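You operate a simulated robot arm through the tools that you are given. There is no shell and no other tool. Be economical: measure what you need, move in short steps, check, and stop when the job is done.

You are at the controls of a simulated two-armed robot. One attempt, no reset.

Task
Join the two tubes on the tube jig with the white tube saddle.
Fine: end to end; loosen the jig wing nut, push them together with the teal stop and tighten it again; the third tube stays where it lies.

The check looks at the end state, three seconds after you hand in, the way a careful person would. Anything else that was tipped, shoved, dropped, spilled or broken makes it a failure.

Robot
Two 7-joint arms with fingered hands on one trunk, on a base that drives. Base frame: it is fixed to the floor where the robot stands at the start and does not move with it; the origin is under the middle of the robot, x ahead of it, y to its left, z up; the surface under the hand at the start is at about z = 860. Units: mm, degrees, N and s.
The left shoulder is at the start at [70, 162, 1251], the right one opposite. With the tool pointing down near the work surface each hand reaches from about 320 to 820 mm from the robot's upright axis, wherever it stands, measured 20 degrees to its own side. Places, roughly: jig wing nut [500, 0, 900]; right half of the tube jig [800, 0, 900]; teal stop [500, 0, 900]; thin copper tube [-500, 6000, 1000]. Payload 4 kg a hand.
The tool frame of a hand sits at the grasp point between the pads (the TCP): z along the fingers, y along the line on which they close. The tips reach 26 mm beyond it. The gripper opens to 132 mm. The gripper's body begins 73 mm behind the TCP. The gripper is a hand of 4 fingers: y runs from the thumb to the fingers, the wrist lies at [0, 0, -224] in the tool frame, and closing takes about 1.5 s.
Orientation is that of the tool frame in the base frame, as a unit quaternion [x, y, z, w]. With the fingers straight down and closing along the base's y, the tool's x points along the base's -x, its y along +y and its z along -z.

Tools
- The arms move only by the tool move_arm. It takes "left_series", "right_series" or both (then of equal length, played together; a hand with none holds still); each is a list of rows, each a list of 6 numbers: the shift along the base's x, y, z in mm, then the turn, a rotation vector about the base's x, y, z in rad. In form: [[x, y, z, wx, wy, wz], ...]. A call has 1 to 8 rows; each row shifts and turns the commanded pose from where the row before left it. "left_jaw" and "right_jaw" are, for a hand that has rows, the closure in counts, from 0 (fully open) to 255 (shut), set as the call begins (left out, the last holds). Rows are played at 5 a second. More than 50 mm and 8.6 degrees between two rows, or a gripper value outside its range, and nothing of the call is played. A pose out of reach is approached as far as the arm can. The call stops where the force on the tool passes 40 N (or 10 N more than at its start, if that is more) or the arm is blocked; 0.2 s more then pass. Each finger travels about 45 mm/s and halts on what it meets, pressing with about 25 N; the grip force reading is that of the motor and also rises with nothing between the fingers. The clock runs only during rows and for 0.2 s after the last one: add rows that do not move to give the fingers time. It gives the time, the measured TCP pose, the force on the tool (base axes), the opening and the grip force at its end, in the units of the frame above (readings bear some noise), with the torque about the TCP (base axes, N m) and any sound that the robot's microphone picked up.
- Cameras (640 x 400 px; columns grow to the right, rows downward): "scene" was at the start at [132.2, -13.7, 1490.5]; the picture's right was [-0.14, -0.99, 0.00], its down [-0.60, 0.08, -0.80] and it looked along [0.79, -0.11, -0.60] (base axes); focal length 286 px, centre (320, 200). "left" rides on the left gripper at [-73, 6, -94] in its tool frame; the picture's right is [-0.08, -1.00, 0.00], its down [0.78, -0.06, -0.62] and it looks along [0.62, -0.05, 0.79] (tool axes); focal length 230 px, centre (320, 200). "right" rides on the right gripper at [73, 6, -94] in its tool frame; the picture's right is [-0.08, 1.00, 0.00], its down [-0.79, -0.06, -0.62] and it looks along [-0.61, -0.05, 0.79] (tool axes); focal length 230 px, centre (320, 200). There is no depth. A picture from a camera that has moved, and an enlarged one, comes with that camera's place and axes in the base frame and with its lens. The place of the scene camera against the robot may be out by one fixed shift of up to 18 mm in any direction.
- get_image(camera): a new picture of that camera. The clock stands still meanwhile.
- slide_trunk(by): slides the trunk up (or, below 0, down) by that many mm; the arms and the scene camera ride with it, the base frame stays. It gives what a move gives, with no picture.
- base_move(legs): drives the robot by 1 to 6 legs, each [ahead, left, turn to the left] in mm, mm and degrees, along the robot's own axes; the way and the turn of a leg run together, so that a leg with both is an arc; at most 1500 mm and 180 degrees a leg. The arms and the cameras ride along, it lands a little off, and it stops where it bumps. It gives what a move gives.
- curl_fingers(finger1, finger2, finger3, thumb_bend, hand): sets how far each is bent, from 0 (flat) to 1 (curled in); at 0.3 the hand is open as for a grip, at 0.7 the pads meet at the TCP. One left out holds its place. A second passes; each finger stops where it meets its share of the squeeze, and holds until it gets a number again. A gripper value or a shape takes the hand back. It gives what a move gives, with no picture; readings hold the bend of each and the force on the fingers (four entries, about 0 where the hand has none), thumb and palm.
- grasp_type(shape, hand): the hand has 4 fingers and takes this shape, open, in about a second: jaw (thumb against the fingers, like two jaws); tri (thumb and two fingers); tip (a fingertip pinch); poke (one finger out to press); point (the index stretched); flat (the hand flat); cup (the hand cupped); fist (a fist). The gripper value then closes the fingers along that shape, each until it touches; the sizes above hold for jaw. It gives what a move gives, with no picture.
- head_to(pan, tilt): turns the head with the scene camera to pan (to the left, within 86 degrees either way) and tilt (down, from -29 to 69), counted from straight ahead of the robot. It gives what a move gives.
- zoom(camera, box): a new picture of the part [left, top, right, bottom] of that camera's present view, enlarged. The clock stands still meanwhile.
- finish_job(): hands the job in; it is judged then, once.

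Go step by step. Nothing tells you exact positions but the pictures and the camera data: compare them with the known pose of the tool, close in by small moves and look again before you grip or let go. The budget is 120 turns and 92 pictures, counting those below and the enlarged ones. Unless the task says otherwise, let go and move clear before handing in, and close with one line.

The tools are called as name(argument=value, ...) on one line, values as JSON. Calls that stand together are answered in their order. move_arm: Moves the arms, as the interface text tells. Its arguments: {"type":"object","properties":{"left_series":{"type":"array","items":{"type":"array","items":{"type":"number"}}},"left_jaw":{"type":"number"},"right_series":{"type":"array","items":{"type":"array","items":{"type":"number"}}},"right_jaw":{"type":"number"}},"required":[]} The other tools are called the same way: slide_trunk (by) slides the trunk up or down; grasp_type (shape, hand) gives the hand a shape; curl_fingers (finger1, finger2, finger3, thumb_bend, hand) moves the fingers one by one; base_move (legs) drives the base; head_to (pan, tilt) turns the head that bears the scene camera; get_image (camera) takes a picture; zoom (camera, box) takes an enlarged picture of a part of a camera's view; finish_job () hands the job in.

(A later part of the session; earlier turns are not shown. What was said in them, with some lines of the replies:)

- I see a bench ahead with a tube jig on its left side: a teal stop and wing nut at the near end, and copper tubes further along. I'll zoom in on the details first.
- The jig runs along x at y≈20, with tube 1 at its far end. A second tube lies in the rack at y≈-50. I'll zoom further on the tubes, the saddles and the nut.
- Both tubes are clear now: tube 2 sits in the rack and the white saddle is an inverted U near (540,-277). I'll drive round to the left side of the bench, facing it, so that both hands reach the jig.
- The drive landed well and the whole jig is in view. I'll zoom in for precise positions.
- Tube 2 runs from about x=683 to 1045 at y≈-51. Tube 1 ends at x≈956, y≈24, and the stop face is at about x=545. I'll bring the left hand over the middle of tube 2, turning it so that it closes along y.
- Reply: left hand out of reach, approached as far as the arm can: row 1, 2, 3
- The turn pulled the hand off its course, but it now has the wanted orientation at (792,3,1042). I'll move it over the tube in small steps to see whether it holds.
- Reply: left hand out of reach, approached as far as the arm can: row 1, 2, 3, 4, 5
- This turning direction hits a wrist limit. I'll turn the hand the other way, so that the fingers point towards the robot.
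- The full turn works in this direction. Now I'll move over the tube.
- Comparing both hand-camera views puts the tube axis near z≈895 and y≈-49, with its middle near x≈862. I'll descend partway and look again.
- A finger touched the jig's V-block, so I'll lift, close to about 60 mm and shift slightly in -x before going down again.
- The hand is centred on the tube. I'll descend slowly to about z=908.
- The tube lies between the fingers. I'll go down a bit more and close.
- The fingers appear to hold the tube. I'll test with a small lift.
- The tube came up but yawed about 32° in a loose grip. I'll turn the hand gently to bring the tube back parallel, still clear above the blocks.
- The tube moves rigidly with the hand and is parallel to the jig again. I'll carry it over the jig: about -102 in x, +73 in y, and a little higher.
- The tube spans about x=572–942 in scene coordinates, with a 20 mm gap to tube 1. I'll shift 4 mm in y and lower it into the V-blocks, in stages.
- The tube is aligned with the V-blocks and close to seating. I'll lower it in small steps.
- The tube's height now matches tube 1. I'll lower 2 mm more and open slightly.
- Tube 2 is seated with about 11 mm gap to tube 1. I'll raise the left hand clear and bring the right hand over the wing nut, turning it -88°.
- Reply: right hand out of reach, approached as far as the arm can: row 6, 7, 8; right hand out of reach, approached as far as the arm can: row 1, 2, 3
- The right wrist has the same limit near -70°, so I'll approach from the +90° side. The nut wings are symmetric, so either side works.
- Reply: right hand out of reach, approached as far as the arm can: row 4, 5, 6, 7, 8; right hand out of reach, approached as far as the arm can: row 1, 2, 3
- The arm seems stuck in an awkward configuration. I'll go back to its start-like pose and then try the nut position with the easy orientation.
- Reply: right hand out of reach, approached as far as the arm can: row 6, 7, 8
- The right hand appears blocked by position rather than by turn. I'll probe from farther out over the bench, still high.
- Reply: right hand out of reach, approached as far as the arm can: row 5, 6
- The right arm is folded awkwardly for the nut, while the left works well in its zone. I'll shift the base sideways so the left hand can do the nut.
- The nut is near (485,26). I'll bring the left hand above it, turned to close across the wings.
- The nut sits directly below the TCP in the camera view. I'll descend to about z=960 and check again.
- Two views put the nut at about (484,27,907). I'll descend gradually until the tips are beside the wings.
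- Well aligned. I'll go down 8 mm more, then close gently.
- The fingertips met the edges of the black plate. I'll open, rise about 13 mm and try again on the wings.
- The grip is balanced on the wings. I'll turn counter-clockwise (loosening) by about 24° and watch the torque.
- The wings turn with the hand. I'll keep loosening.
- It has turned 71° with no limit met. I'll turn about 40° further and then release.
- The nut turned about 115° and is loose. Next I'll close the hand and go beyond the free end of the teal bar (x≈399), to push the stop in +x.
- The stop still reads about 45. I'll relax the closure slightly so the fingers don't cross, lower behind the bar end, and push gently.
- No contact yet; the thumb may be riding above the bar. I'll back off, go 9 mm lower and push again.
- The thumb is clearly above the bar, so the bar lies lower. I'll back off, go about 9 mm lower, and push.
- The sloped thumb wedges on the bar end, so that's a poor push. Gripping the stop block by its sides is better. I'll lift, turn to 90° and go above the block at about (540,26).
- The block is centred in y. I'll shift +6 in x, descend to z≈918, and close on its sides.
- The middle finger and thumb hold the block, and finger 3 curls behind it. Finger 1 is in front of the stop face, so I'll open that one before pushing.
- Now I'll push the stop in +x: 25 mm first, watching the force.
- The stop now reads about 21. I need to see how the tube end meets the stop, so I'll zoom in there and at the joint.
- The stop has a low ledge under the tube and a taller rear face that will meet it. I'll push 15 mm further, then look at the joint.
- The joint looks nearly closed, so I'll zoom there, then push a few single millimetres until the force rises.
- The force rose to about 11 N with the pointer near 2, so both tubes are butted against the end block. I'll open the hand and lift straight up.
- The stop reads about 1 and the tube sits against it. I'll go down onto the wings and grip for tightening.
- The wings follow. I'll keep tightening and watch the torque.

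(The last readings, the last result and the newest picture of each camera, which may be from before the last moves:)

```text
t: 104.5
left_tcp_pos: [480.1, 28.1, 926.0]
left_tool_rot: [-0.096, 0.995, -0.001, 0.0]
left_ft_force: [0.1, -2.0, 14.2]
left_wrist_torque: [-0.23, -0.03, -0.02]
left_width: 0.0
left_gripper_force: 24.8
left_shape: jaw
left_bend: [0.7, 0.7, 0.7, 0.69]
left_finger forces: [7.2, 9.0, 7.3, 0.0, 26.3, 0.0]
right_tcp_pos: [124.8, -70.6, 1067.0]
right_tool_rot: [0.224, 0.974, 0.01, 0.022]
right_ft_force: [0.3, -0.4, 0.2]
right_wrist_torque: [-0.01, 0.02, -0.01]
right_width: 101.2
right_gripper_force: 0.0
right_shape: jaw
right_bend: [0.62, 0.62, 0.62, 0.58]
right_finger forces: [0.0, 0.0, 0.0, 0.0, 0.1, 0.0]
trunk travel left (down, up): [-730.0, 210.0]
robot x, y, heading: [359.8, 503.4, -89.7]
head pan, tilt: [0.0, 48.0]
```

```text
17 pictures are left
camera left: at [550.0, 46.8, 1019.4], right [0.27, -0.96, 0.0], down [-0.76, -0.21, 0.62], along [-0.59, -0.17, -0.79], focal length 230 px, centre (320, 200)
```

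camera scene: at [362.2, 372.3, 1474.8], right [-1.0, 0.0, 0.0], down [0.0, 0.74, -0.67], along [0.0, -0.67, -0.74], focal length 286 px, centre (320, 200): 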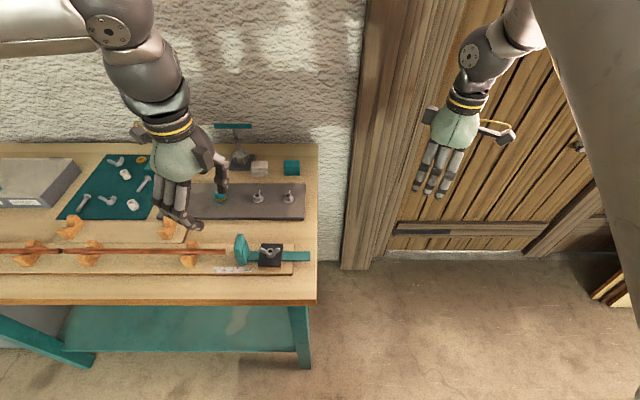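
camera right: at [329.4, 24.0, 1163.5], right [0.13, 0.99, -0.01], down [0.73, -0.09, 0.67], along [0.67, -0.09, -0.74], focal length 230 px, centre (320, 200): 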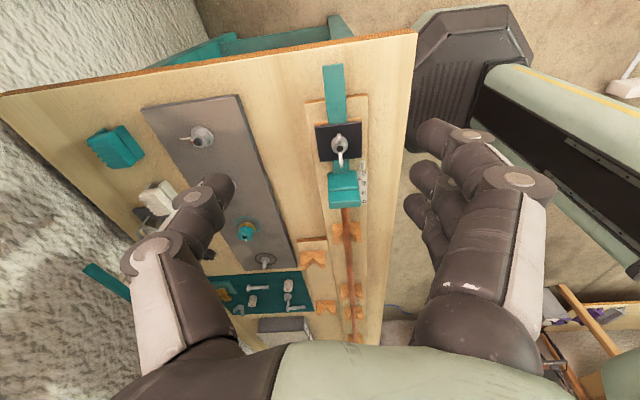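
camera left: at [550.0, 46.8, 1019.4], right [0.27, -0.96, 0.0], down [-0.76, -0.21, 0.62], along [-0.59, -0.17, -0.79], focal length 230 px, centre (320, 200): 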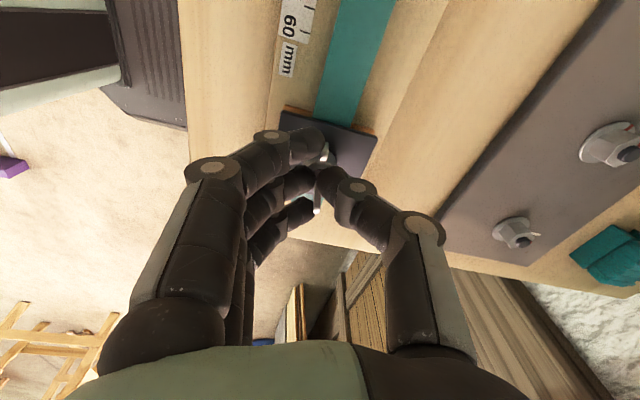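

I've turned back about 105°. I'll go on past the original angle in small steps to make it snug.

move_arm(left_series=[[0, 0, 1, 0, 0, -0.1], [0, 0, 0, 0, 0, -0.1], [0, 0, 0, 0, 0, -0.1], [0, 0, 0, 0, 0, 0]])

move_arm(left_series=[[0, 0, 0, 0, 0, -0.1], [0, 0, 0, 0, 0, -0.1], [0, 0, 0, 0, 0, -0.1], [0, 0, 0, 0, 0, 0]])

get_image(camera="left")

```text
t: 105.5
left_tcp_pos: [480.5, 25.9, 926.5]
left_tool_rot: [0.054, 0.999, 0.001, 0.0]
left_ft_force: [-1.0, 1.1, 1.5]
left_wrist_torque: [-0.16, -0.08, 0.22]
left_width: 0.0
left_gripper_force: 24.9
left_shape: jaw
left_bend: [0.69, 0.7, 0.7, 0.69]
left_finger forces: [10.7, 7.4, 5.0, 0.0, 23.1, 0.0]
right_tcp_pos: [125.2, -72.0, 1066.1]
right_tool_rot: [0.225, 0.974, 0.009, 0.022]
right_ft_force: [-0.4, 0.6, -0.3]
right_wrist_torque: [0.01, 0.01, 0.01]
right_width: 101.2
right_gripper_force: 0.0
right_shape: jaw
right_bend: [0.62, 0.62, 0.62, 0.58]
right_finger forces: [0.0, 0.0, 0.1, 0.0, 0.0, 0.0]
trunk travel left (down, up): [-730.0, 210.0]
robot x, y, heading: [368.0, 503.1, -90.0]
head pan, tilt: [0.0, 48.0]
```

```text
t: 106.5
left_tcp_pos: [481.3, 27.0, 925.8]
left_tool_rot: [0.202, 0.979, -0.001, 0.0]
left_ft_force: [8.8, -3.6, 4.1]
left_wrist_torque: [-0.2, -0.19, 0.15]
left_width: 0.0
left_gripper_force: 24.7
left_shape: jaw
left_bend: [0.67, 0.7, 0.72, 0.69]
left_finger forces: [10.1, 9.0, 2.4, 0.0, 21.7, 0.0]
right_tcp_pos: [126.9, -73.0, 1065.7]
right_tool_rot: [0.224, 0.974, 0.01, 0.022]
right_ft_force: [-0.2, 0.4, 0.7]
right_wrist_torque: [0.01, 0.02, 0.02]
right_width: 101.2
right_gripper_force: 0.1
right_shape: jaw
right_bend: [0.62, 0.62, 0.62, 0.58]
right_finger forces: [0.0, 0.0, 0.1, 0.0, 0.0, 0.0]
trunk travel left (down, up): [-730.0, 210.0]
robot x, y, heading: [367.2, 505.8, -89.9]
head pan, tilt: [0.0, 48.0]
```

```text
16 pictures are left
camera left: at [550.9, 2.7, 1020.1], right [-0.32, -0.95, 0.0], down [-0.75, 0.25, 0.62], along [-0.58, 0.2, -0.79], focal length 230 px, centre (320, 200)
```

left: 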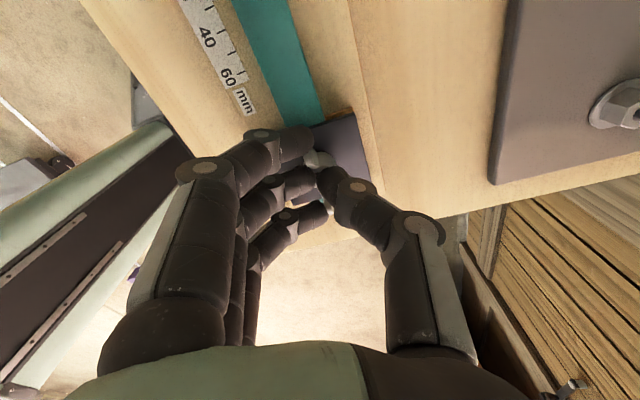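

The torque rose and the wings stopped turning, so the nut is tight again. I'll release, lift, and check in one picture.

move_arm(left_series=[[0, 0, 0, 0, 0, 0], [0, 0, 0, 0, 0, 0], [0, 0, 0, 0, 0, 0], [0, 0, 0, 0, 0, 0], [0, 0, 20, 0, 0, 0], [0, 0, 40, 0, 0, 0], [0, 0, 40, 0, 0, 0], [30, 0, 30, 0, 0, 0]], left_jaw=130)

move_arm(left_series=[[10, -40, 5, 0, 0, 0.06], [10, -45, 0, 0, 0, 0.06], [5, -45, 0, 0, 0, 0.08], [0, -45, 0, 0, 0, 0.1], [0, -40, 0, 0, 0, 0.1], [0, 0, 0, 0, 0, 0]])

get_image(camera="scene")

get_image(camera="left")

```text
t: 108.3
left_tcp_pos: [510.7, 26.3, 1055.3]
left_tool_rot: [0.202, 0.979, 0.0, -0.001]
left_ft_force: [0.6, 0.4, -0.7]
left_wrist_torque: [0.0, 0.0, 0.01]
left_width: 64.1
left_gripper_force: 0.0
left_shape: jaw
left_bend: [0.73, 0.73, 0.73, 0.7]
left_finger forces: [0.0, 0.1, 0.0, 0.0, 0.0, 0.1]
right_tcp_pos: [127.0, -70.8, 1068.2]
right_tool_rot: [0.224, 0.974, 0.01, 0.021]
right_ft_force: [-0.7, -0.3, 0.6]
right_wrist_torque: [0.02, 0.01, 0.01]
right_width: 100.9
right_gripper_force: 0.0
right_shape: jaw
right_bend: [0.62, 0.62, 0.62, 0.58]
right_finger forces: [0.0, 0.0, 0.0, 0.0, 0.0, 0.1]
trunk travel left (down, up): [-730.0, 210.0]
robot x, y, heading: [366.1, 502.8, -89.9]
head pan, tilt: [0.0, 48.0]
```

```text
t: 109.7
left_tcp_pos: [536.8, -189.9, 1061.9]
left_tool_rot: [0.004, 1.0, 0.0, 0.001]
left_ft_force: [-0.2, 1.2, -0.4]
left_wrist_torque: [-0.01, 0.04, -0.02]
left_width: 64.3
left_gripper_force: 0.1
left_shape: jaw
left_bend: [0.73, 0.73, 0.73, 0.7]
left_finger forces: [0.1, 0.0, 0.0, 0.1, 0.0, 0.1]
right_tcp_pos: [126.6, -71.1, 1066.5]
right_tool_rot: [0.224, 0.974, 0.01, 0.022]
right_ft_force: [0.3, 0.5, 0.1]
right_wrist_torque: [0.0, 0.01, 0.01]
right_width: 101.2
right_gripper_force: 0.1
right_shape: jaw
right_bend: [0.62, 0.62, 0.62, 0.58]
right_finger forces: [0.0, 0.1, 0.0, 0.1, 0.0, 0.0]
trunk travel left (down, up): [-730.0, 210.0]
robot x, y, heading: [361.4, 502.5, -90.0]
head pan, tilt: [0.0, 48.0]
```

```text
15 pictures are left
camera scene: at [361.9, 373.2, 1475.0], right [-1.0, 0.0, 0.0], down [0.0, 0.74, -0.67], along [0.0, -0.67, -0.74], focal length 286 px, centre (320, 200)
```

scene: 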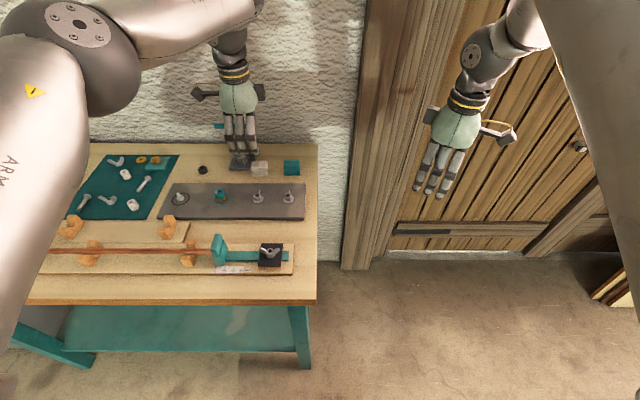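

```text
14 pictures are left
camera left: at [608.8, -184.8, 1154.7], right [0.07, -1.0, 0.0], down [-0.78, -0.06, 0.62], along [-0.62, -0.04, -0.79], focal length 230 px, centre (320, 200)
```

left: 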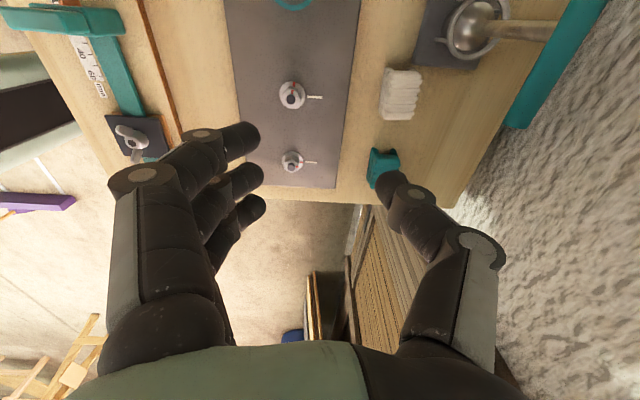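

The white saddle is near (551,-277) with its channel along x. The press handle's end hangs near (558,-332,995), so I'll tilt the wrist 25° towards the robot to clear it and move over the saddle.

move_arm(left_series=[[3, -15, 0, -0.109, 0, 0], [3, -15, 0, -0.109, 0, 0], [3, -20, 0, -0.109, 0, 0], [3, -20, -10, -0.109, 0, 0], [0, -15, -20, 0, 0, 0], [0, 0, -20, 0, 0, 0], [0, 0, 0, 0, 0, 0]])

get_image(camera="left")

```text
t: 111.3
left_tcp_pos: [547.6, -273.7, 1012.9]
left_tool_rot: [0.003, 0.976, -0.217, 0.0]
left_ft_force: [-0.5, 0.3, -0.4]
left_wrist_torque: [0.02, 0.01, -0.01]
left_width: 64.3
left_gripper_force: 0.1
left_shape: jaw
left_bend: [0.73, 0.73, 0.73, 0.7]
left_finger forces: [0.0, 0.0, 0.1, 0.0, 0.1, 0.0]
right_tcp_pos: [127.5, -70.2, 1066.1]
right_tool_rot: [0.224, 0.974, 0.01, 0.022]
right_ft_force: [0.8, -0.3, -0.4]
right_wrist_torque: [-0.04, 0.02, 0.01]
right_width: 101.1
right_gripper_force: 0.0
right_shape: jaw
right_bend: [0.62, 0.62, 0.62, 0.58]
right_finger forces: [0.0, 0.0, 0.0, 0.0, 0.0, 0.1]
trunk travel left (down, up): [-730.0, 210.0]
robot x, y, heading: [366.6, 501.3, -90.0]
head pan, tilt: [0.0, 48.0]
```

```text
13 pictures are left
camera left: at [620.5, -229.1, 1095.2], right [0.07, -0.9, 0.42], down [-0.79, 0.21, 0.58], along [-0.61, -0.37, -0.69], focal length 230 px, centre (320, 200)
```

left: 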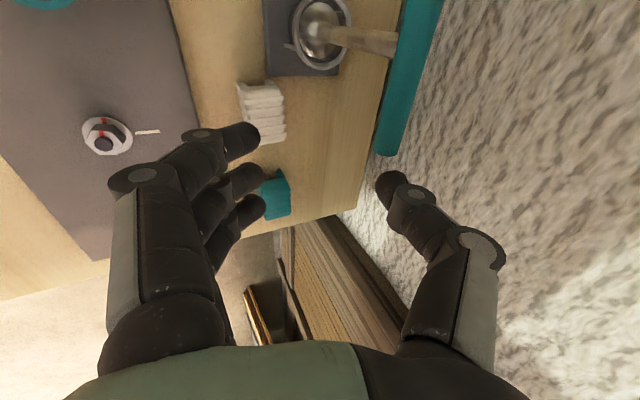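

The thumb is close to the handle here, so I'll back off towards the robot and approach the saddle along the tilted tool axis instead.

move_arm(left_series=[[2, 25, 5, 0, 0, 0], [5, 25, 0, 0, 0, 0], [0, 0, -18, 0, 0, 0], [0, -8, -18, 0, 0, 0], [0, -9, -20, 0, 0, 0], [0, -9, -20, 0, 0, 0], [0, -8, -17, 0, 0, 0], [0, 0, 0, 0, 0, 0]])

get_image(camera="left")

```text
t: 113.1
left_tcp_pos: [555.2, -256.6, 923.1]
left_tool_rot: [0.003, 0.976, -0.216, 0.001]
left_ft_force: [0.0, -0.8, -0.2]
left_wrist_torque: [0.0, -0.03, 0.03]
left_width: 64.2
left_gripper_force: 0.0
left_shape: jaw
left_bend: [0.73, 0.73, 0.73, 0.7]
left_finger forces: [0.0, 0.1, 0.2, 0.0, 0.1, 0.1]
right_tcp_pos: [126.5, -69.6, 1066.3]
right_tool_rot: [0.223, 0.975, 0.01, 0.022]
right_ft_force: [0.5, 0.7, 0.2]
right_wrist_torque: [0.01, 0.01, 0.02]
right_width: 101.2
right_gripper_force: 0.1
right_shape: jaw
right_bend: [0.62, 0.62, 0.62, 0.58]
right_finger forces: [0.0, 0.0, 0.0, 0.0, 0.1, 0.0]
trunk travel left (down, up): [-730.0, 210.0]
robot x, y, heading: [366.3, 503.3, -89.7]
head pan, tilt: [0.0, 48.0]
```

```text
12 pictures are left
camera left: at [626.7, -212.6, 1006.0], right [0.07, -0.9, 0.42], down [-0.79, 0.21, 0.58], along [-0.62, -0.37, -0.69], focal length 230 px, centre (320, 200)
```

left: 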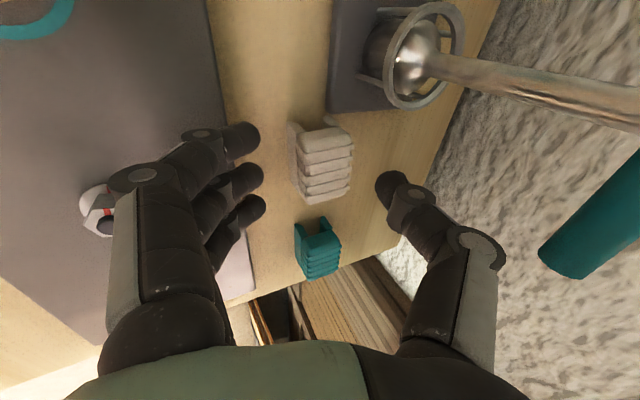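

The saddle lies between the fingers and thumb, and the handle is now well clear. I'll shift +6 in x, advance along the axis and close.

move_arm(left_series=[[3, -3, -8, 0, 0, 0], [3, -4, -8, 0, 0, 0], [0, -3, -7, 0, 0, 0], [0, 0, 0, 0, 0, 0]])

move_arm(left_series=[[0, 0, 0, 0, 0, 0], [0, 0, 0, 0, 0, 0], [0, 0, 0, 0, 0, 0], [0, 0, 0, 0, 0, 0], [0, 0, 0, 0, 0, 0], [0, 0, 0, 0, 0, 0]], left_jaw=255)

get_image(camera="left")

```text
t: 114.1
left_tcp_pos: [560.2, -267.0, 903.9]
left_tool_rot: [0.003, 0.976, -0.218, 0.0]
left_ft_force: [0.8, -1.6, 11.3]
left_wrist_torque: [0.39, -0.04, -0.05]
left_width: 62.5
left_gripper_force: 0.1
left_shape: jaw
left_bend: [0.73, 0.73, 0.73, 0.7]
left_finger forces: [3.2, 3.4, 3.6, 0.0, 0.1, 0.0]
right_tcp_pos: [125.6, -71.0, 1066.3]
right_tool_rot: [0.224, 0.974, 0.01, 0.022]
right_ft_force: [-0.3, -0.4, -1.0]
right_wrist_torque: [-0.01, 0.0, -0.01]
right_width: 101.3
right_gripper_force: 0.0
right_shape: jaw
right_bend: [0.62, 0.62, 0.62, 0.58]
right_finger forces: [0.0, 0.0, 0.0, 0.1, 0.1, 0.0]
trunk travel left (down, up): [-730.0, 210.0]
robot x, y, heading: [367.5, 507.0, -89.7]
head pan, tilt: [0.0, 48.0]
```

```text
t: 115.5
left_tcp_pos: [560.9, -266.8, 902.3]
left_tool_rot: [0.003, 0.976, -0.217, 0.001]
left_ft_force: [0.0, -2.6, 11.6]
left_wrist_torque: [0.15, -0.04, -0.09]
left_width: 25.9
left_gripper_force: 25.1
left_shape: jaw
left_bend: [0.76, 0.73, 0.74, 0.71]
left_finger forces: [0.0, 15.8, 7.7, 0.0, 23.5, 0.1]
right_tcp_pos: [125.3, -69.8, 1066.4]
right_tool_rot: [0.224, 0.974, 0.011, 0.022]
right_ft_force: [0.1, 0.4, 0.1]
right_wrist_torque: [-0.03, -0.02, -0.04]
right_width: 101.0
right_gripper_force: 0.1
right_shape: jaw
right_bend: [0.62, 0.62, 0.62, 0.58]
right_finger forces: [0.0, 0.0, 0.0, 0.0, 0.0, 0.0]
trunk travel left (down, up): [-730.0, 210.0]
robot x, y, heading: [362.1, 505.0, -89.9]
head pan, tilt: [0.0, 48.0]
```

```text
11 pictures are left
camera left: at [632.3, -222.8, 984.3], right [0.07, -0.9, 0.42], down [-0.79, 0.21, 0.58], along [-0.61, -0.37, -0.69], focal length 230 px, centre (320, 200)
```

left: 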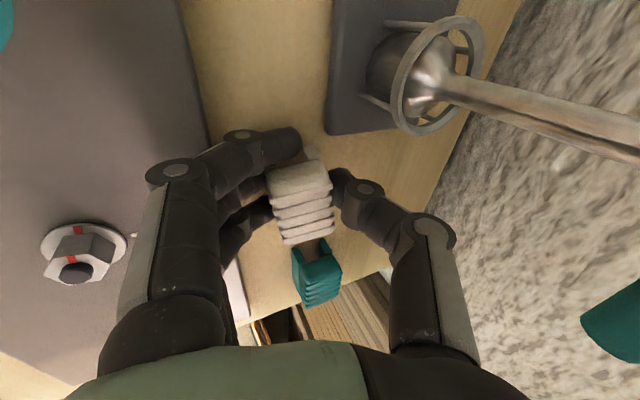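

The saddle is gripped by fingers 2 and 3 and the thumb. I'll open finger 1, which crosses the channel end, and lift back out along the axis.

curl_fingers(hand="left", finger1=0.3)

move_arm(left_series=[[0, 4, 9, 0, 0, 0], [0, 8, 18, 0, 0, 0], [0, 9, 20, 0, 0, 0], [0, 20, 30, 0, 0, 0], [0, 25, 25, 0, 0, 0], [0, 30, 15, 0, 0, 0], [0, 40, 0, 0, 0, 0], [0, 40, 0, 0, 0, 0]])

get_image(camera="left")

```text
t: 116.5
left_tcp_pos: [559.8, -266.6, 902.7]
left_tool_rot: [0.002, 0.976, -0.219, 0.0]
left_ft_force: [0.9, -7.0, 17.3]
left_wrist_torque: [0.17, -0.16, -0.21]
left_width: 38.3
left_gripper_force: 27.2
left_shape: fingers
left_bend: [0.7, 0.73, 0.73, 0.71]
left_finger forces: [9.0, 13.0, 8.4, 0.0, 23.5, 0.0]
right_tcp_pos: [126.0, -70.6, 1067.9]
right_tool_rot: [0.224, 0.974, 0.009, 0.023]
right_ft_force: [0.4, 0.4, -1.2]
right_wrist_torque: [0.0, -0.01, 0.0]
right_width: 101.4
right_gripper_force: 0.1
right_shape: jaw
right_bend: [0.62, 0.62, 0.62, 0.58]
right_finger forces: [0.0, 0.1, 0.0, 0.0, 0.0, 0.1]
trunk travel left (down, up): [-730.0, 210.0]
robot x, y, heading: [365.9, 506.9, -89.8]
head pan, tilt: [0.0, 48.0]
```

```text
t: 118.3
left_tcp_pos: [559.3, -90.5, 1021.3]
left_tool_rot: [0.002, 0.976, -0.217, 0.0]
left_ft_force: [0.0, 0.2, 0.6]
left_wrist_torque: [0.01, 0.02, -0.01]
left_width: 68.9
left_gripper_force: 21.6
left_shape: fingers
left_bend: [0.3, 0.72, 0.73, 0.72]
left_finger forces: [0.0, 12.1, 9.1, 0.1, 21.2, 0.0]
right_tcp_pos: [126.7, -70.3, 1066.4]
right_tool_rot: [0.224, 0.974, 0.011, 0.022]
right_ft_force: [-0.3, 0.7, -0.6]
right_wrist_torque: [-0.03, 0.03, -0.01]
right_width: 101.1
right_gripper_force: 0.0
right_shape: jaw
right_bend: [0.62, 0.62, 0.62, 0.58]
right_finger forces: [0.0, 0.0, 0.0, 0.1, 0.0, 0.0]
trunk travel left (down, up): [-730.0, 210.0]
robot x, y, heading: [362.7, 501.6, -89.8]
head pan, tilt: [0.0, 48.0]
```

```text
10 pictures are left
camera left: at [632.0, -46.7, 1102.6], right [0.07, -0.9, 0.42], down [-0.79, 0.21, 0.58], along [-0.62, -0.37, -0.69], focal length 230 px, centre (320, 200)
```

left: 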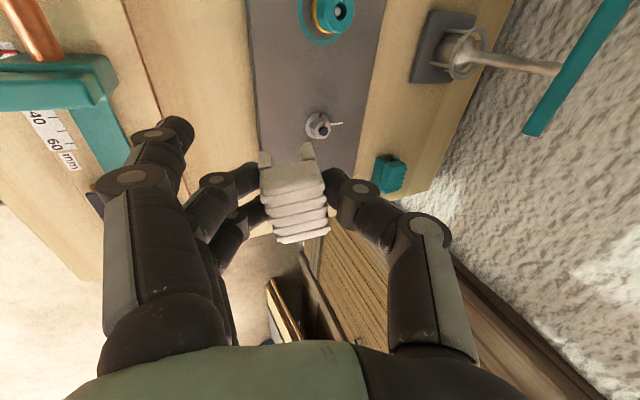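

The saddle is held, rolled about 15° by my estimate. I'll drive 395 mm along +x so the left hand comes near the joint, and level the roll.

base_move(legs=[[0, 395, 0]])

move_arm(left_series=[[0, 20, 0, 0.09, 0, 0], [0, 25, 0, 0.09, 0, 0], [0, 25, 0, 0.08, 0, 0], [0, 25, 0, 0, 0, 0], [0, 0, 0, 0, 0, 0]])

zoom(camera="scene", box=[140, 150, 320, 280])

```text
t: 120.8
left_tcp_pos: [954.9, -93.2, 1018.9]
left_tool_rot: [0.005, 0.976, -0.217, 0.0]
left_ft_force: [-0.2, 0.4, -0.5]
left_wrist_torque: [-0.02, 0.03, 0.01]
left_width: 69.1
left_gripper_force: 21.5
left_shape: fingers
left_bend: [0.3, 0.72, 0.73, 0.72]
left_finger forces: [0.0, 12.2, 9.1, 0.0, 21.3, 0.0]
right_tcp_pos: [520.5, -70.3, 1067.2]
right_tool_rot: [0.226, 0.974, 0.011, 0.022]
right_ft_force: [0.5, 0.9, 0.0]
right_wrist_torque: [0.01, -0.02, 0.01]
right_width: 101.0
right_gripper_force: 0.0
right_shape: jaw
right_bend: [0.62, 0.62, 0.62, 0.58]
right_finger forces: [0.0, 0.0, 0.0, 0.0, 0.1, 0.0]
trunk travel left (down, up): [-730.0, 210.0]
robot x, y, heading: [763.9, 504.3, -89.9]
head pan, tilt: [0.0, 48.0]
```

```text
t: 122.0
left_tcp_pos: [957.3, 3.2, 1021.4]
left_tool_rot: [0.004, 0.996, -0.088, -0.001]
left_ft_force: [-0.8, -1.1, -0.6]
left_wrist_torque: [0.02, -0.02, 0.0]
left_width: 69.1
left_gripper_force: 20.9
left_shape: fingers
left_bend: [0.3, 0.72, 0.73, 0.72]
left_finger forces: [0.0, 12.1, 9.2, 0.0, 21.2, 0.1]
right_tcp_pos: [520.9, -70.5, 1066.0]
right_tool_rot: [0.225, 0.974, 0.01, 0.022]
right_ft_force: [0.5, 0.5, 0.1]
right_wrist_torque: [-0.01, -0.02, -0.01]
right_width: 101.5
right_gripper_force: 0.1
right_shape: jaw
right_bend: [0.62, 0.62, 0.62, 0.58]
right_finger forces: [0.0, 0.1, 0.1, 0.0, 0.0, 0.1]
trunk travel left (down, up): [-730.0, 210.0]
robot x, y, heading: [760.0, 503.5, -90.0]
head pan, tilt: [0.0, 48.0]
```

```text
3.08 times, centred on (230, 215) of scene
camera zoom: at [757.0, 372.2, 1474.8], right [-1.0, 0.0, 0.0], down [0.0, 0.74, -0.67], along [0.0, -0.67, -0.74], focal length 880 px, centre (597, 154)
```

zoom: 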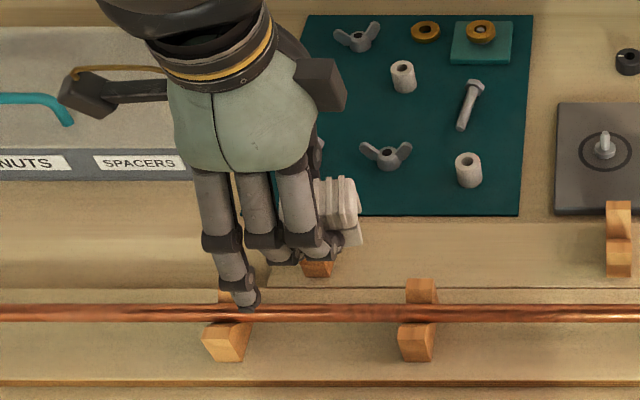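

The saddle's -x end shows from behind the fingers. I'll zoom in to find the seam between the tubes.

zoom(camera="scene", box=[206, 238, 266, 266])

```text
10.67 times, centred on (236, 252) of scene
camera zoom: at [757.0, 372.2, 1474.8], right [-1.0, 0.0, 0.0], down [0.0, 0.74, -0.67], along [0.0, -0.67, -0.74], focal length 3049 px, centre (1216, -355)
```

zoom: 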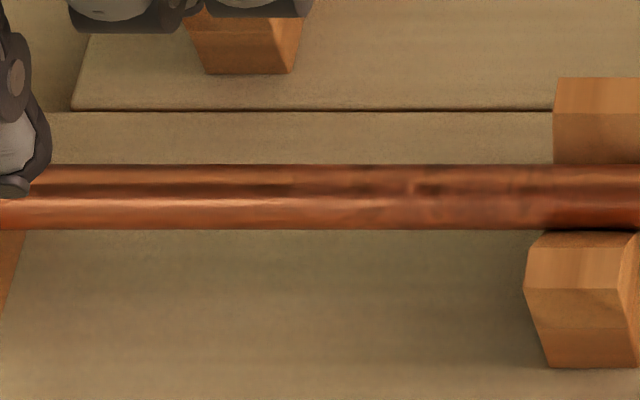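

The saddle hangs about 24 mm towards -x from the TCP and 13 mm towards +y, and the joint is at x≈949. I'll shift +14 in x and +11 in y, then lower to just above the tube.

move_arm(left_series=[[7, 5, 0, 0, 0, 0], [7, 6, -10, 0, 0, 0], [0, 0, -18, 0, 0, 0], [0, 0, -16, 0, 0, 0], [0, 0, -10, 0, 0, 0], [0, 0, 0, 0, 0, 0]])

zoom(camera="scene", box=[190, 210, 280, 280])

get_image(camera="left")

```text
t: 123.4
left_tcp_pos: [969.8, 14.2, 968.3]
left_tool_rot: [0.005, 0.996, -0.087, 0.0]
left_ft_force: [0.1, 1.0, 0.0]
left_wrist_torque: [0.0, 0.02, 0.02]
left_width: 69.2
left_gripper_force: 20.5
left_shape: fingers
left_bend: [0.3, 0.72, 0.73, 0.72]
left_finger forces: [0.0, 12.1, 9.0, 0.0, 21.2, 0.1]
right_tcp_pos: [520.5, -70.5, 1066.0]
right_tool_rot: [0.225, 0.974, 0.011, 0.023]
right_ft_force: [0.3, 0.5, 0.4]
right_wrist_torque: [0.06, 0.01, 0.03]
right_width: 101.0
right_gripper_force: 0.0
right_shape: jaw
right_bend: [0.62, 0.62, 0.62, 0.58]
right_finger forces: [0.1, 0.1, 0.0, 0.1, 0.0, 0.0]
trunk travel left (down, up): [-730.0, 210.0]
robot x, y, heading: [762.8, 505.4, -89.8]
head pan, tilt: [0.0, 48.0]
```

```text
5.71 times, centred on (235, 245) of scene
camera zoom: at [756.9, 372.8, 1474.8], right [-1.0, 0.0, 0.0], down [0.0, 0.74, -0.67], along [0.0, -0.67, -0.74], focal length 1634 px, centre (806, -57)
```

zoom: 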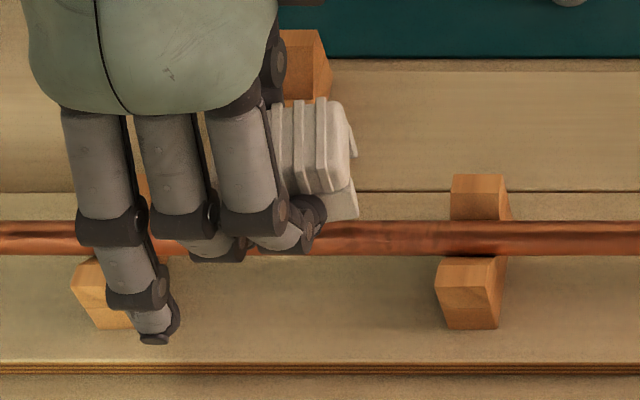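

```text
6 pictures are left
camera left: at [1042.1, 35.0, 1057.4], right [0.07, -0.98, 0.17], down [-0.78, 0.05, 0.62], along [-0.62, -0.18, -0.77], focal length 230 px, centre (320, 200)
```

left: 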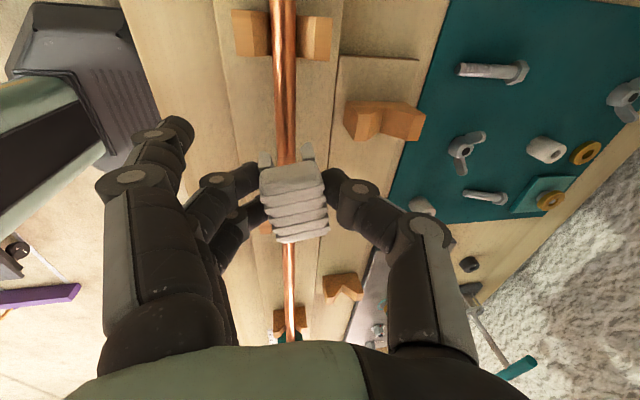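

The saddle is centred over the tube, with the legs straddling it. I'll shift +3 in x and lower in small steps, watching the force.

move_arm(left_series=[[3, 0, -5, 0, 0, 0], [0, 0, -5, 0, 0, 0], [0, 0, -4, 0, 0, 0], [0, 0, -3, 0, 0, 0], [0, 0, 0, 0, 0, 0]])

move_arm(left_series=[[0, 0, -3, 0, 0, 0], [0, 0, -3, 0, 0, 0], [0, 0, 0, 0, 0, 0]])

move_arm(left_series=[[0, 0, -2, 0, 0, 0], [0, 0, -2, 0, 0, 0], [0, 0, 0, 0, 0, 0]])

```text
t: 124.6
left_tcp_pos: [972.8, 14.6, 949.1]
left_tool_rot: [0.004, 0.996, -0.087, -0.001]
left_ft_force: [-0.6, 0.6, -0.4]
left_wrist_torque: [0.01, -0.02, 0.0]
left_width: 69.1
left_gripper_force: 20.6
left_shape: fingers
left_bend: [0.3, 0.72, 0.73, 0.72]
left_finger forces: [0.0, 12.1, 9.0, 0.0, 21.0, 0.0]
right_tcp_pos: [521.3, -71.0, 1065.6]
right_tool_rot: [0.225, 0.974, 0.011, 0.024]
right_ft_force: [0.3, 0.1, 0.3]
right_wrist_torque: [-0.03, 0.0, 0.01]
right_width: 101.2
right_gripper_force: 0.2
right_shape: jaw
right_bend: [0.62, 0.62, 0.62, 0.58]
right_finger forces: [0.0, 0.0, 0.0, 0.1, 0.0, 0.0]
trunk travel left (down, up): [-730.0, 210.0]
robot x, y, heading: [760.3, 502.2, -90.2]
head pan, tilt: [0.0, 48.0]
```

```text
t: 125.4
left_tcp_pos: [971.8, 14.0, 942.9]
left_tool_rot: [0.004, 0.996, -0.088, -0.001]
left_ft_force: [0.5, 0.9, 1.5]
left_wrist_torque: [0.09, 0.05, -0.02]
left_width: 69.2
left_gripper_force: 21.7
left_shape: fingers
left_bend: [0.3, 0.72, 0.73, 0.72]
left_finger forces: [0.0, 12.0, 9.8, 0.0, 20.9, 0.1]
right_tcp_pos: [520.8, -69.9, 1066.5]
right_tool_rot: [0.225, 0.974, 0.011, 0.023]
right_ft_force: [-0.4, 0.7, 0.8]
right_wrist_torque: [0.01, -0.01, -0.02]
right_width: 101.3
right_gripper_force: 0.0
right_shape: jaw
right_bend: [0.62, 0.62, 0.62, 0.58]
right_finger forces: [0.0, 0.0, 0.0, 0.0, 0.0, 0.0]
trunk travel left (down, up): [-730.0, 210.0]
robot x, y, heading: [761.5, 505.4, -89.8]
head pan, tilt: [0.0, 48.0]
```

```text
t: 126.2
left_tcp_pos: [972.3, 12.9, 938.4]
left_tool_rot: [0.005, 0.996, -0.088, -0.001]
left_ft_force: [-0.2, 3.1, 4.2]
left_wrist_torque: [0.21, 0.13, -0.14]
left_width: 68.6
left_gripper_force: 22.0
left_shape: fingers
left_bend: [0.3, 0.72, 0.73, 0.72]
left_finger forces: [0.0, 12.1, 11.4, 0.0, 19.8, 0.0]
right_tcp_pos: [520.3, -69.4, 1065.8]
right_tool_rot: [0.226, 0.974, 0.01, 0.023]
right_ft_force: [-0.8, 0.4, -0.2]
right_wrist_torque: [0.02, 0.0, -0.02]
right_width: 101.1
right_gripper_force: 0.1
right_shape: jaw
right_bend: [0.62, 0.62, 0.62, 0.58]
right_finger forces: [0.1, 0.1, 0.0, 0.0, 0.1, 0.0]
trunk travel left (down, up): [-730.0, 210.0]
robot x, y, heading: [759.8, 500.9, -90.0]
head pan, tilt: [0.0, 48.0]
```

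It has begun to touch at z≈940 with about 4 N. I'll check the left camera.

zoom(camera="left", box=[220, 110, 370, 260])

```text
2.67 times, centred on (295, 185) of left
camera zoom: at [1044.2, 34.8, 1029.9], right [0.07, -0.98, 0.18], down [-0.78, 0.06, 0.62], along [-0.62, -0.18, -0.77], focal length 614 px, centre (387, 240)
```

zoom: 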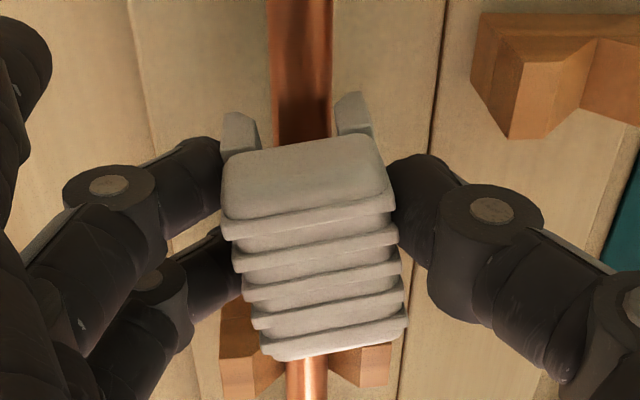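

The tube passes cleanly between the legs, and the saddle is yawed about 7°. I'll lift slightly, correct the yaw, then seat it.

move_arm(left_series=[[0, 0, 3, 0, 0, 0], [-1, -1.5, 0, 0, 0, -0.06], [-0.6, -1.5, 0, 0, 0, -0.06], [0, 0, -3, 0, 0, 0], [0, 0, -2, 0, 0, 0], [0, 0, 0, 0, 0, 0]])

move_arm(left_series=[[0, 0, -2, 0, 0, 0], [0, 0, 0, 0, 0, 0]])

```text
t: 127.6
left_tcp_pos: [968.6, 11.1, 936.7]
left_tool_rot: [0.065, 0.994, -0.087, -0.006]
left_ft_force: [0.1, 1.8, 2.5]
left_wrist_torque: [0.18, 0.11, -0.08]
left_width: 68.3
left_gripper_force: 20.9
left_shape: fingers
left_bend: [0.3, 0.72, 0.73, 0.72]
left_finger forces: [0.0, 12.0, 10.7, 0.1, 20.4, 0.0]
right_tcp_pos: [521.2, -69.2, 1066.7]
right_tool_rot: [0.225, 0.974, 0.01, 0.023]
right_ft_force: [-0.5, -0.7, 0.3]
right_wrist_torque: [0.02, -0.01, -0.01]
right_width: 101.1
right_gripper_force: 0.0
right_shape: jaw
right_bend: [0.62, 0.62, 0.62, 0.58]
right_finger forces: [0.0, 0.1, 0.1, 0.0, 0.0, 0.0]
trunk travel left (down, up): [-730.0, 210.0]
robot x, y, heading: [761.7, 501.4, -89.9]
head pan, tilt: [0.0, 48.0]
```

```text
t: 128.2
left_tcp_pos: [969.8, 10.7, 934.2]
left_tool_rot: [0.064, 0.994, -0.088, -0.006]
left_ft_force: [-0.6, 3.5, 4.2]
left_wrist_torque: [0.2, 0.15, -0.15]
left_width: 68.0
left_gripper_force: 21.7
left_shape: fingers
left_bend: [0.3, 0.72, 0.73, 0.72]
left_finger forces: [0.0, 12.0, 11.7, 0.1, 20.0, 0.0]
right_tcp_pos: [520.8, -69.9, 1066.3]
right_tool_rot: [0.225, 0.974, 0.011, 0.023]
right_ft_force: [-0.1, 0.0, -0.4]
right_wrist_torque: [0.04, 0.01, 0.01]
right_width: 101.4
right_gripper_force: 0.0
right_shape: jaw
right_bend: [0.62, 0.62, 0.62, 0.58]
right_finger forces: [0.0, 0.0, 0.0, 0.0, 0.0, 0.0]
trunk travel left (down, up): [-730.0, 210.0]
robot x, y, heading: [762.5, 503.2, -90.0]
head pan, tilt: [0.0, 48.0]
```

A small +y force suggests the saddle is about 2 mm too far to -y. I'll correct this and press down a little further.

move_arm(left_series=[[0, 2, 0, 0, 0, 0], [0, 0, -2, 0, 0, 0], [0, 0, -2, 0, 0, 0], [0, 0, 0, 0, 0, 0]])

zoom(camera="left", box=[220, 110, 370, 260])

```text
t: 129.2
left_tcp_pos: [970.1, 13.4, 931.9]
left_tool_rot: [0.064, 0.994, -0.088, -0.006]
left_ft_force: [0.6, 3.1, 1.6]
left_wrist_torque: [0.18, 0.06, -0.14]
left_width: 68.2
left_gripper_force: 21.5
left_shape: fingers
left_bend: [0.3, 0.72, 0.73, 0.72]
left_finger forces: [0.0, 12.4, 11.4, 0.1, 19.7, 0.1]
right_tcp_pos: [520.4, -69.3, 1066.2]
right_tool_rot: [0.226, 0.974, 0.009, 0.023]
right_ft_force: [-0.1, -0.4, -0.4]
right_wrist_torque: [-0.02, 0.05, -0.01]
right_width: 101.2
right_gripper_force: 0.0
right_shape: jaw
right_bend: [0.62, 0.62, 0.62, 0.58]
right_finger forces: [0.0, 0.1, 0.0, 0.0, 0.1, 0.1]
trunk travel left (down, up): [-730.0, 210.0]
robot x, y, heading: [760.4, 503.9, -90.0]
head pan, tilt: [0.0, 48.0]
```

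```text
2.67 times, centred on (295, 185) of left
camera zoom: at [1044.5, 25.1, 1022.1], right [-0.05, -0.98, 0.17], down [-0.77, 0.15, 0.62], along [-0.63, -0.1, -0.77], focal length 614 px, centre (387, 240)
```

zoom: 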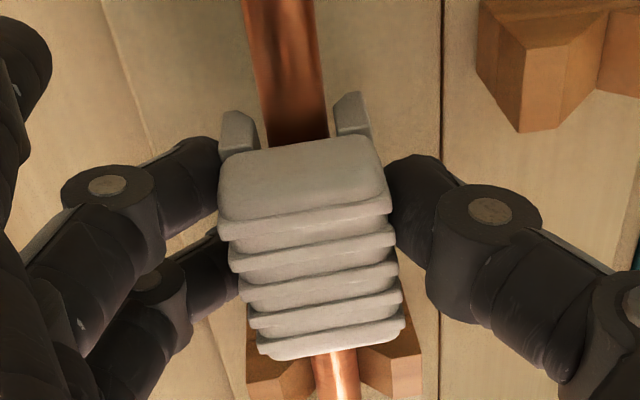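

The yaw now matches the tube, so I'll keep lowering gently.

move_arm(left_series=[[0, 1, -2, 0, 0, 0], [0, 0, -2, 0, 0, 0], [0, 0, 0, 0, 0, 0]])

move_arm(left_series=[[0, 0, -2, 0, 0, 0], [0, 0, -2, 0, 0, 0], [0, 0, 0, 0, 0, 0]])

```text
t: 130.0
left_tcp_pos: [969.9, 13.7, 928.9]
left_tool_rot: [0.064, 0.994, -0.087, -0.007]
left_ft_force: [0.6, 0.8, 0.4]
left_wrist_torque: [0.02, 0.07, -0.02]
left_width: 67.8
left_gripper_force: 20.8
left_shape: fingers
left_bend: [0.3, 0.72, 0.73, 0.72]
left_finger forces: [0.1, 12.4, 9.2, 0.0, 20.3, 0.1]
right_tcp_pos: [519.9, -70.1, 1066.1]
right_tool_rot: [0.225, 0.974, 0.011, 0.023]
right_ft_force: [-0.5, -0.6, 0.0]
right_wrist_torque: [0.02, 0.04, 0.03]
right_width: 101.1
right_gripper_force: 0.0
right_shape: jaw
right_bend: [0.62, 0.62, 0.62, 0.58]
right_finger forces: [0.0, 0.0, 0.0, 0.0, 0.0, 0.0]
trunk travel left (down, up): [-730.0, 210.0]
robot x, y, heading: [759.9, 504.6, -90.0]
head pan, tilt: [0.0, 48.0]
```

```text
t: 130.8
left_tcp_pos: [969.9, 13.2, 925.4]
left_tool_rot: [0.064, 0.994, -0.089, -0.006]
left_ft_force: [3.4, -0.2, 16.7]
left_wrist_torque: [0.18, 0.04, -0.09]
left_width: 67.2
left_gripper_force: 25.7
left_shape: fingers
left_bend: [0.3, 0.72, 0.73, 0.73]
left_finger forces: [0.0, 13.0, 11.5, 0.0, 26.3, 0.0]
right_tcp_pos: [520.6, -69.8, 1065.9]
right_tool_rot: [0.225, 0.974, 0.01, 0.023]
right_ft_force: [0.4, 0.1, 0.3]
right_wrist_torque: [0.03, 0.01, 0.01]
right_width: 100.9
right_gripper_force: 0.2
right_shape: jaw
right_bend: [0.62, 0.62, 0.62, 0.58]
right_finger forces: [0.0, 0.0, 0.1, 0.1, 0.1, 0.1]
trunk travel left (down, up): [-730.0, 210.0]
robot x, y, heading: [763.3, 500.5, -90.0]
head pan, tilt: [0.0, 48.0]
```

It's firmly seated at 17 N. I'll ease off 1 mm and open the hand.

move_arm(left_series=[[0, 0, 1, 0, 0, 0], [0, 0, 0, 0, 0, 0]])

curl_fingers(hand="left", finger1=0.3, finger2=0.55, finger3=0.55, thumb_bend=0.55)

zoom(camera="left", box=[180, 80, 420, 280])

```text
t: 131.4
left_tcp_pos: [969.8, 14.4, 925.7]
left_tool_rot: [0.065, 0.994, -0.089, -0.005]
left_ft_force: [1.0, -2.1, 12.7]
left_wrist_torque: [0.09, 0.09, -0.06]
left_width: 67.2
left_gripper_force: 25.1
left_shape: fingers
left_bend: [0.3, 0.72, 0.73, 0.73]
left_finger forces: [0.0, 13.0, 10.7, 0.0, 26.3, 0.0]
right_tcp_pos: [520.3, -69.7, 1065.9]
right_tool_rot: [0.225, 0.974, 0.009, 0.023]
right_ft_force: [-0.7, -0.2, -0.7]
right_wrist_torque: [-0.01, 0.01, -0.02]
right_width: 101.4
right_gripper_force: 0.0
right_shape: jaw
right_bend: [0.62, 0.62, 0.62, 0.58]
right_finger forces: [0.0, 0.0, 0.0, 0.1, 0.0, 0.0]
trunk travel left (down, up): [-730.0, 210.0]
robot x, y, heading: [760.9, 503.5, -90.0]
head pan, tilt: [0.0, 48.0]
```

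```text
t: 132.4
left_tcp_pos: [971.1, 14.8, 924.4]
left_tool_rot: [0.065, 0.994, -0.087, -0.005]
left_ft_force: [-0.7, 5.8, 1.0]
left_wrist_torque: [0.16, 0.01, -0.06]
left_width: 94.0
left_gripper_force: 2.6
left_shape: fingers
left_bend: [0.3, 0.52, 0.53, 0.55]
left_finger forces: [0.1, 2.7, 1.6, 0.1, 0.6, 0.0]
right_tcp_pos: [520.6, -70.0, 1065.7]
right_tool_rot: [0.225, 0.974, 0.01, 0.022]
right_ft_force: [0.3, 1.0, 1.4]
right_wrist_torque: [0.0, 0.0, 0.02]
right_width: 101.2
right_gripper_force: 0.1
right_shape: jaw
right_bend: [0.62, 0.62, 0.62, 0.58]
right_finger forces: [0.0, 0.0, 0.0, 0.1, 0.0, 0.1]
trunk travel left (down, up): [-730.0, 210.0]
robot x, y, heading: [764.6, 505.7, -90.1]
head pan, tilt: [0.0, 48.0]
```

```text
2.00 times, centred on (300, 180) of left
camera zoom: at [1044.4, 26.3, 1015.6], right [-0.05, -0.98, 0.17], down [-0.77, 0.15, 0.62], along [-0.63, -0.1, -0.77], focal length 460 px, centre (360, 240)
```

zoom: 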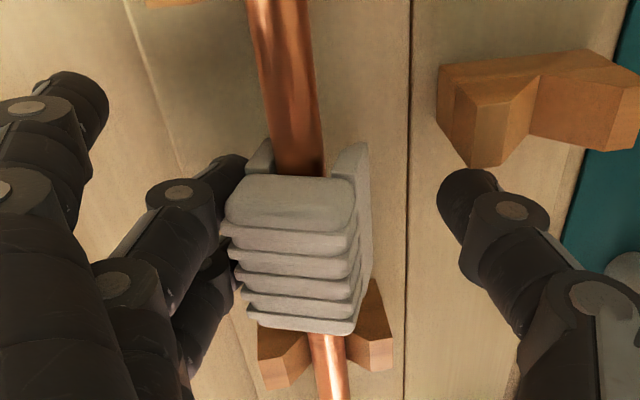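

Fingers 2 and 3 still press on the lower leg and roll the saddle a little. I'll open them fully.

curl_fingers(hand="left", finger2=0.3, finger3=0.3, thumb_bend=0.5)

zoom(camera="left", box=[180, 80, 420, 280])

```text
t: 133.4
left_tcp_pos: [969.6, 13.7, 924.7]
left_tool_rot: [0.064, 0.994, -0.088, -0.007]
left_ft_force: [0.3, -0.1, 0.4]
left_wrist_torque: [0.03, 0.02, -0.02]
left_width: 102.9
left_gripper_force: 0.0
left_shape: fingers
left_bend: [0.3, 0.3, 0.3, 0.5]
left_finger forces: [0.1, 0.1, 0.0, 0.1, 0.0, 0.0]
right_tcp_pos: [520.4, -70.2, 1066.4]
right_tool_rot: [0.225, 0.974, 0.011, 0.023]
right_ft_force: [-0.4, -0.2, 0.0]
right_wrist_torque: [0.0, 0.0, 0.02]
right_width: 101.4
right_gripper_force: 0.0
right_shape: jaw
right_bend: [0.62, 0.62, 0.62, 0.58]
right_finger forces: [0.0, 0.0, 0.1, 0.1, 0.0, 0.0]
trunk travel left (down, up): [-730.0, 210.0]
robot x, y, heading: [762.3, 504.9, -89.9]
head pan, tilt: [0.0, 48.0]
```

```text
2.00 times, centred on (300, 180) of left
camera zoom: at [1044.5, 25.5, 1015.4], right [-0.05, -0.98, 0.17], down [-0.77, 0.15, 0.62], along [-0.63, -0.1, -0.77], focal length 460 px, centre (360, 240)
```

zoom: 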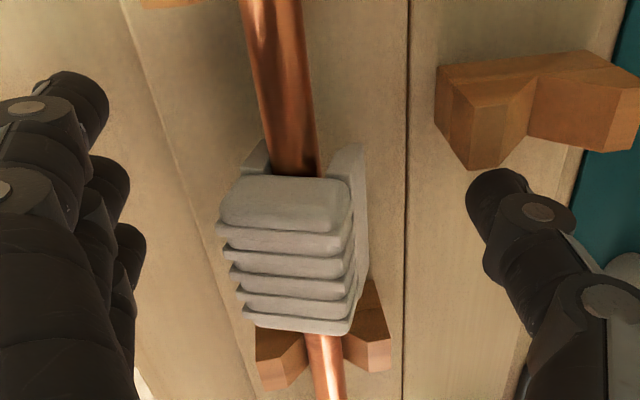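

The saddle now sits free over the joint, with the tube between its legs. I'll raise the hand straight up and take a check picture.

move_arm(left_series=[[0, 0, 10, 0, 0, 0], [0, 0, 20, 0, 0, 0], [0, 0, 30, 0, 0, 0], [0, 0, 40, 0, 0, 0], [0, 0, 40, 0, 0, 0], [0, 0, 40, 0, 0, 0], [40, -20, 20, 0, 0, 0], [40, -20, 20, 0, 0, 0]])

zoom(camera="scene", box=[170, 190, 390, 290])

```text
t: 135.2
left_tcp_pos: [1051.3, -27.1, 1144.0]
left_tool_rot: [0.064, 0.994, -0.088, -0.005]
left_ft_force: [0.1, 0.4, 0.7]
left_wrist_torque: [-0.03, 0.02, -0.01]
left_width: 102.8
left_gripper_force: 0.2
left_shape: fingers
left_bend: [0.3, 0.3, 0.3, 0.5]
left_finger forces: [0.1, 0.0, 0.0, 0.0, 0.0, 0.0]
right_tcp_pos: [521.2, -70.5, 1066.6]
right_tool_rot: [0.225, 0.974, 0.01, 0.022]
right_ft_force: [-0.2, 0.0, -0.2]
right_wrist_torque: [-0.01, 0.02, -0.01]
right_width: 101.2
right_gripper_force: 0.0
right_shape: jaw
right_bend: [0.62, 0.62, 0.62, 0.58]
right_finger forces: [0.0, 0.0, 0.1, 0.0, 0.0, 0.1]
trunk travel left (down, up): [-730.0, 210.0]
robot x, y, heading: [764.0, 505.3, -90.0]
head pan, tilt: [0.0, 48.0]
```

```text
2.91 times, centred on (280, 240) of scene
camera zoom: at [758.1, 372.6, 1474.8], right [-1.0, 0.0, 0.0], down [0.0, 0.74, -0.67], along [0.0, -0.67, -0.74], focal length 832 px, centre (436, 84)
```

zoom: 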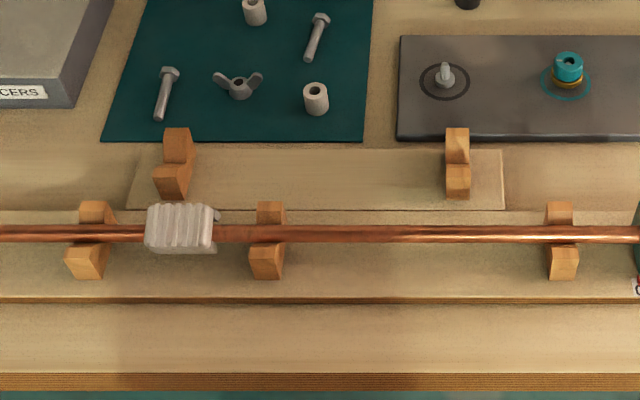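

The white saddle sits centred on the seam, the tubes are in line in all the V-blocks, and both hands are clear. I'm handing in.

finish_job()

```text
The job is handed in.
```

The two tubes are butted end to end against the teal stop (pointer about 1), the wing nut is tight again, and the white saddle sits over the joint. I never touched the third tube. After release the saddle seemed to lean slightly to one side, perhaps 5–10°, and I left it that way.
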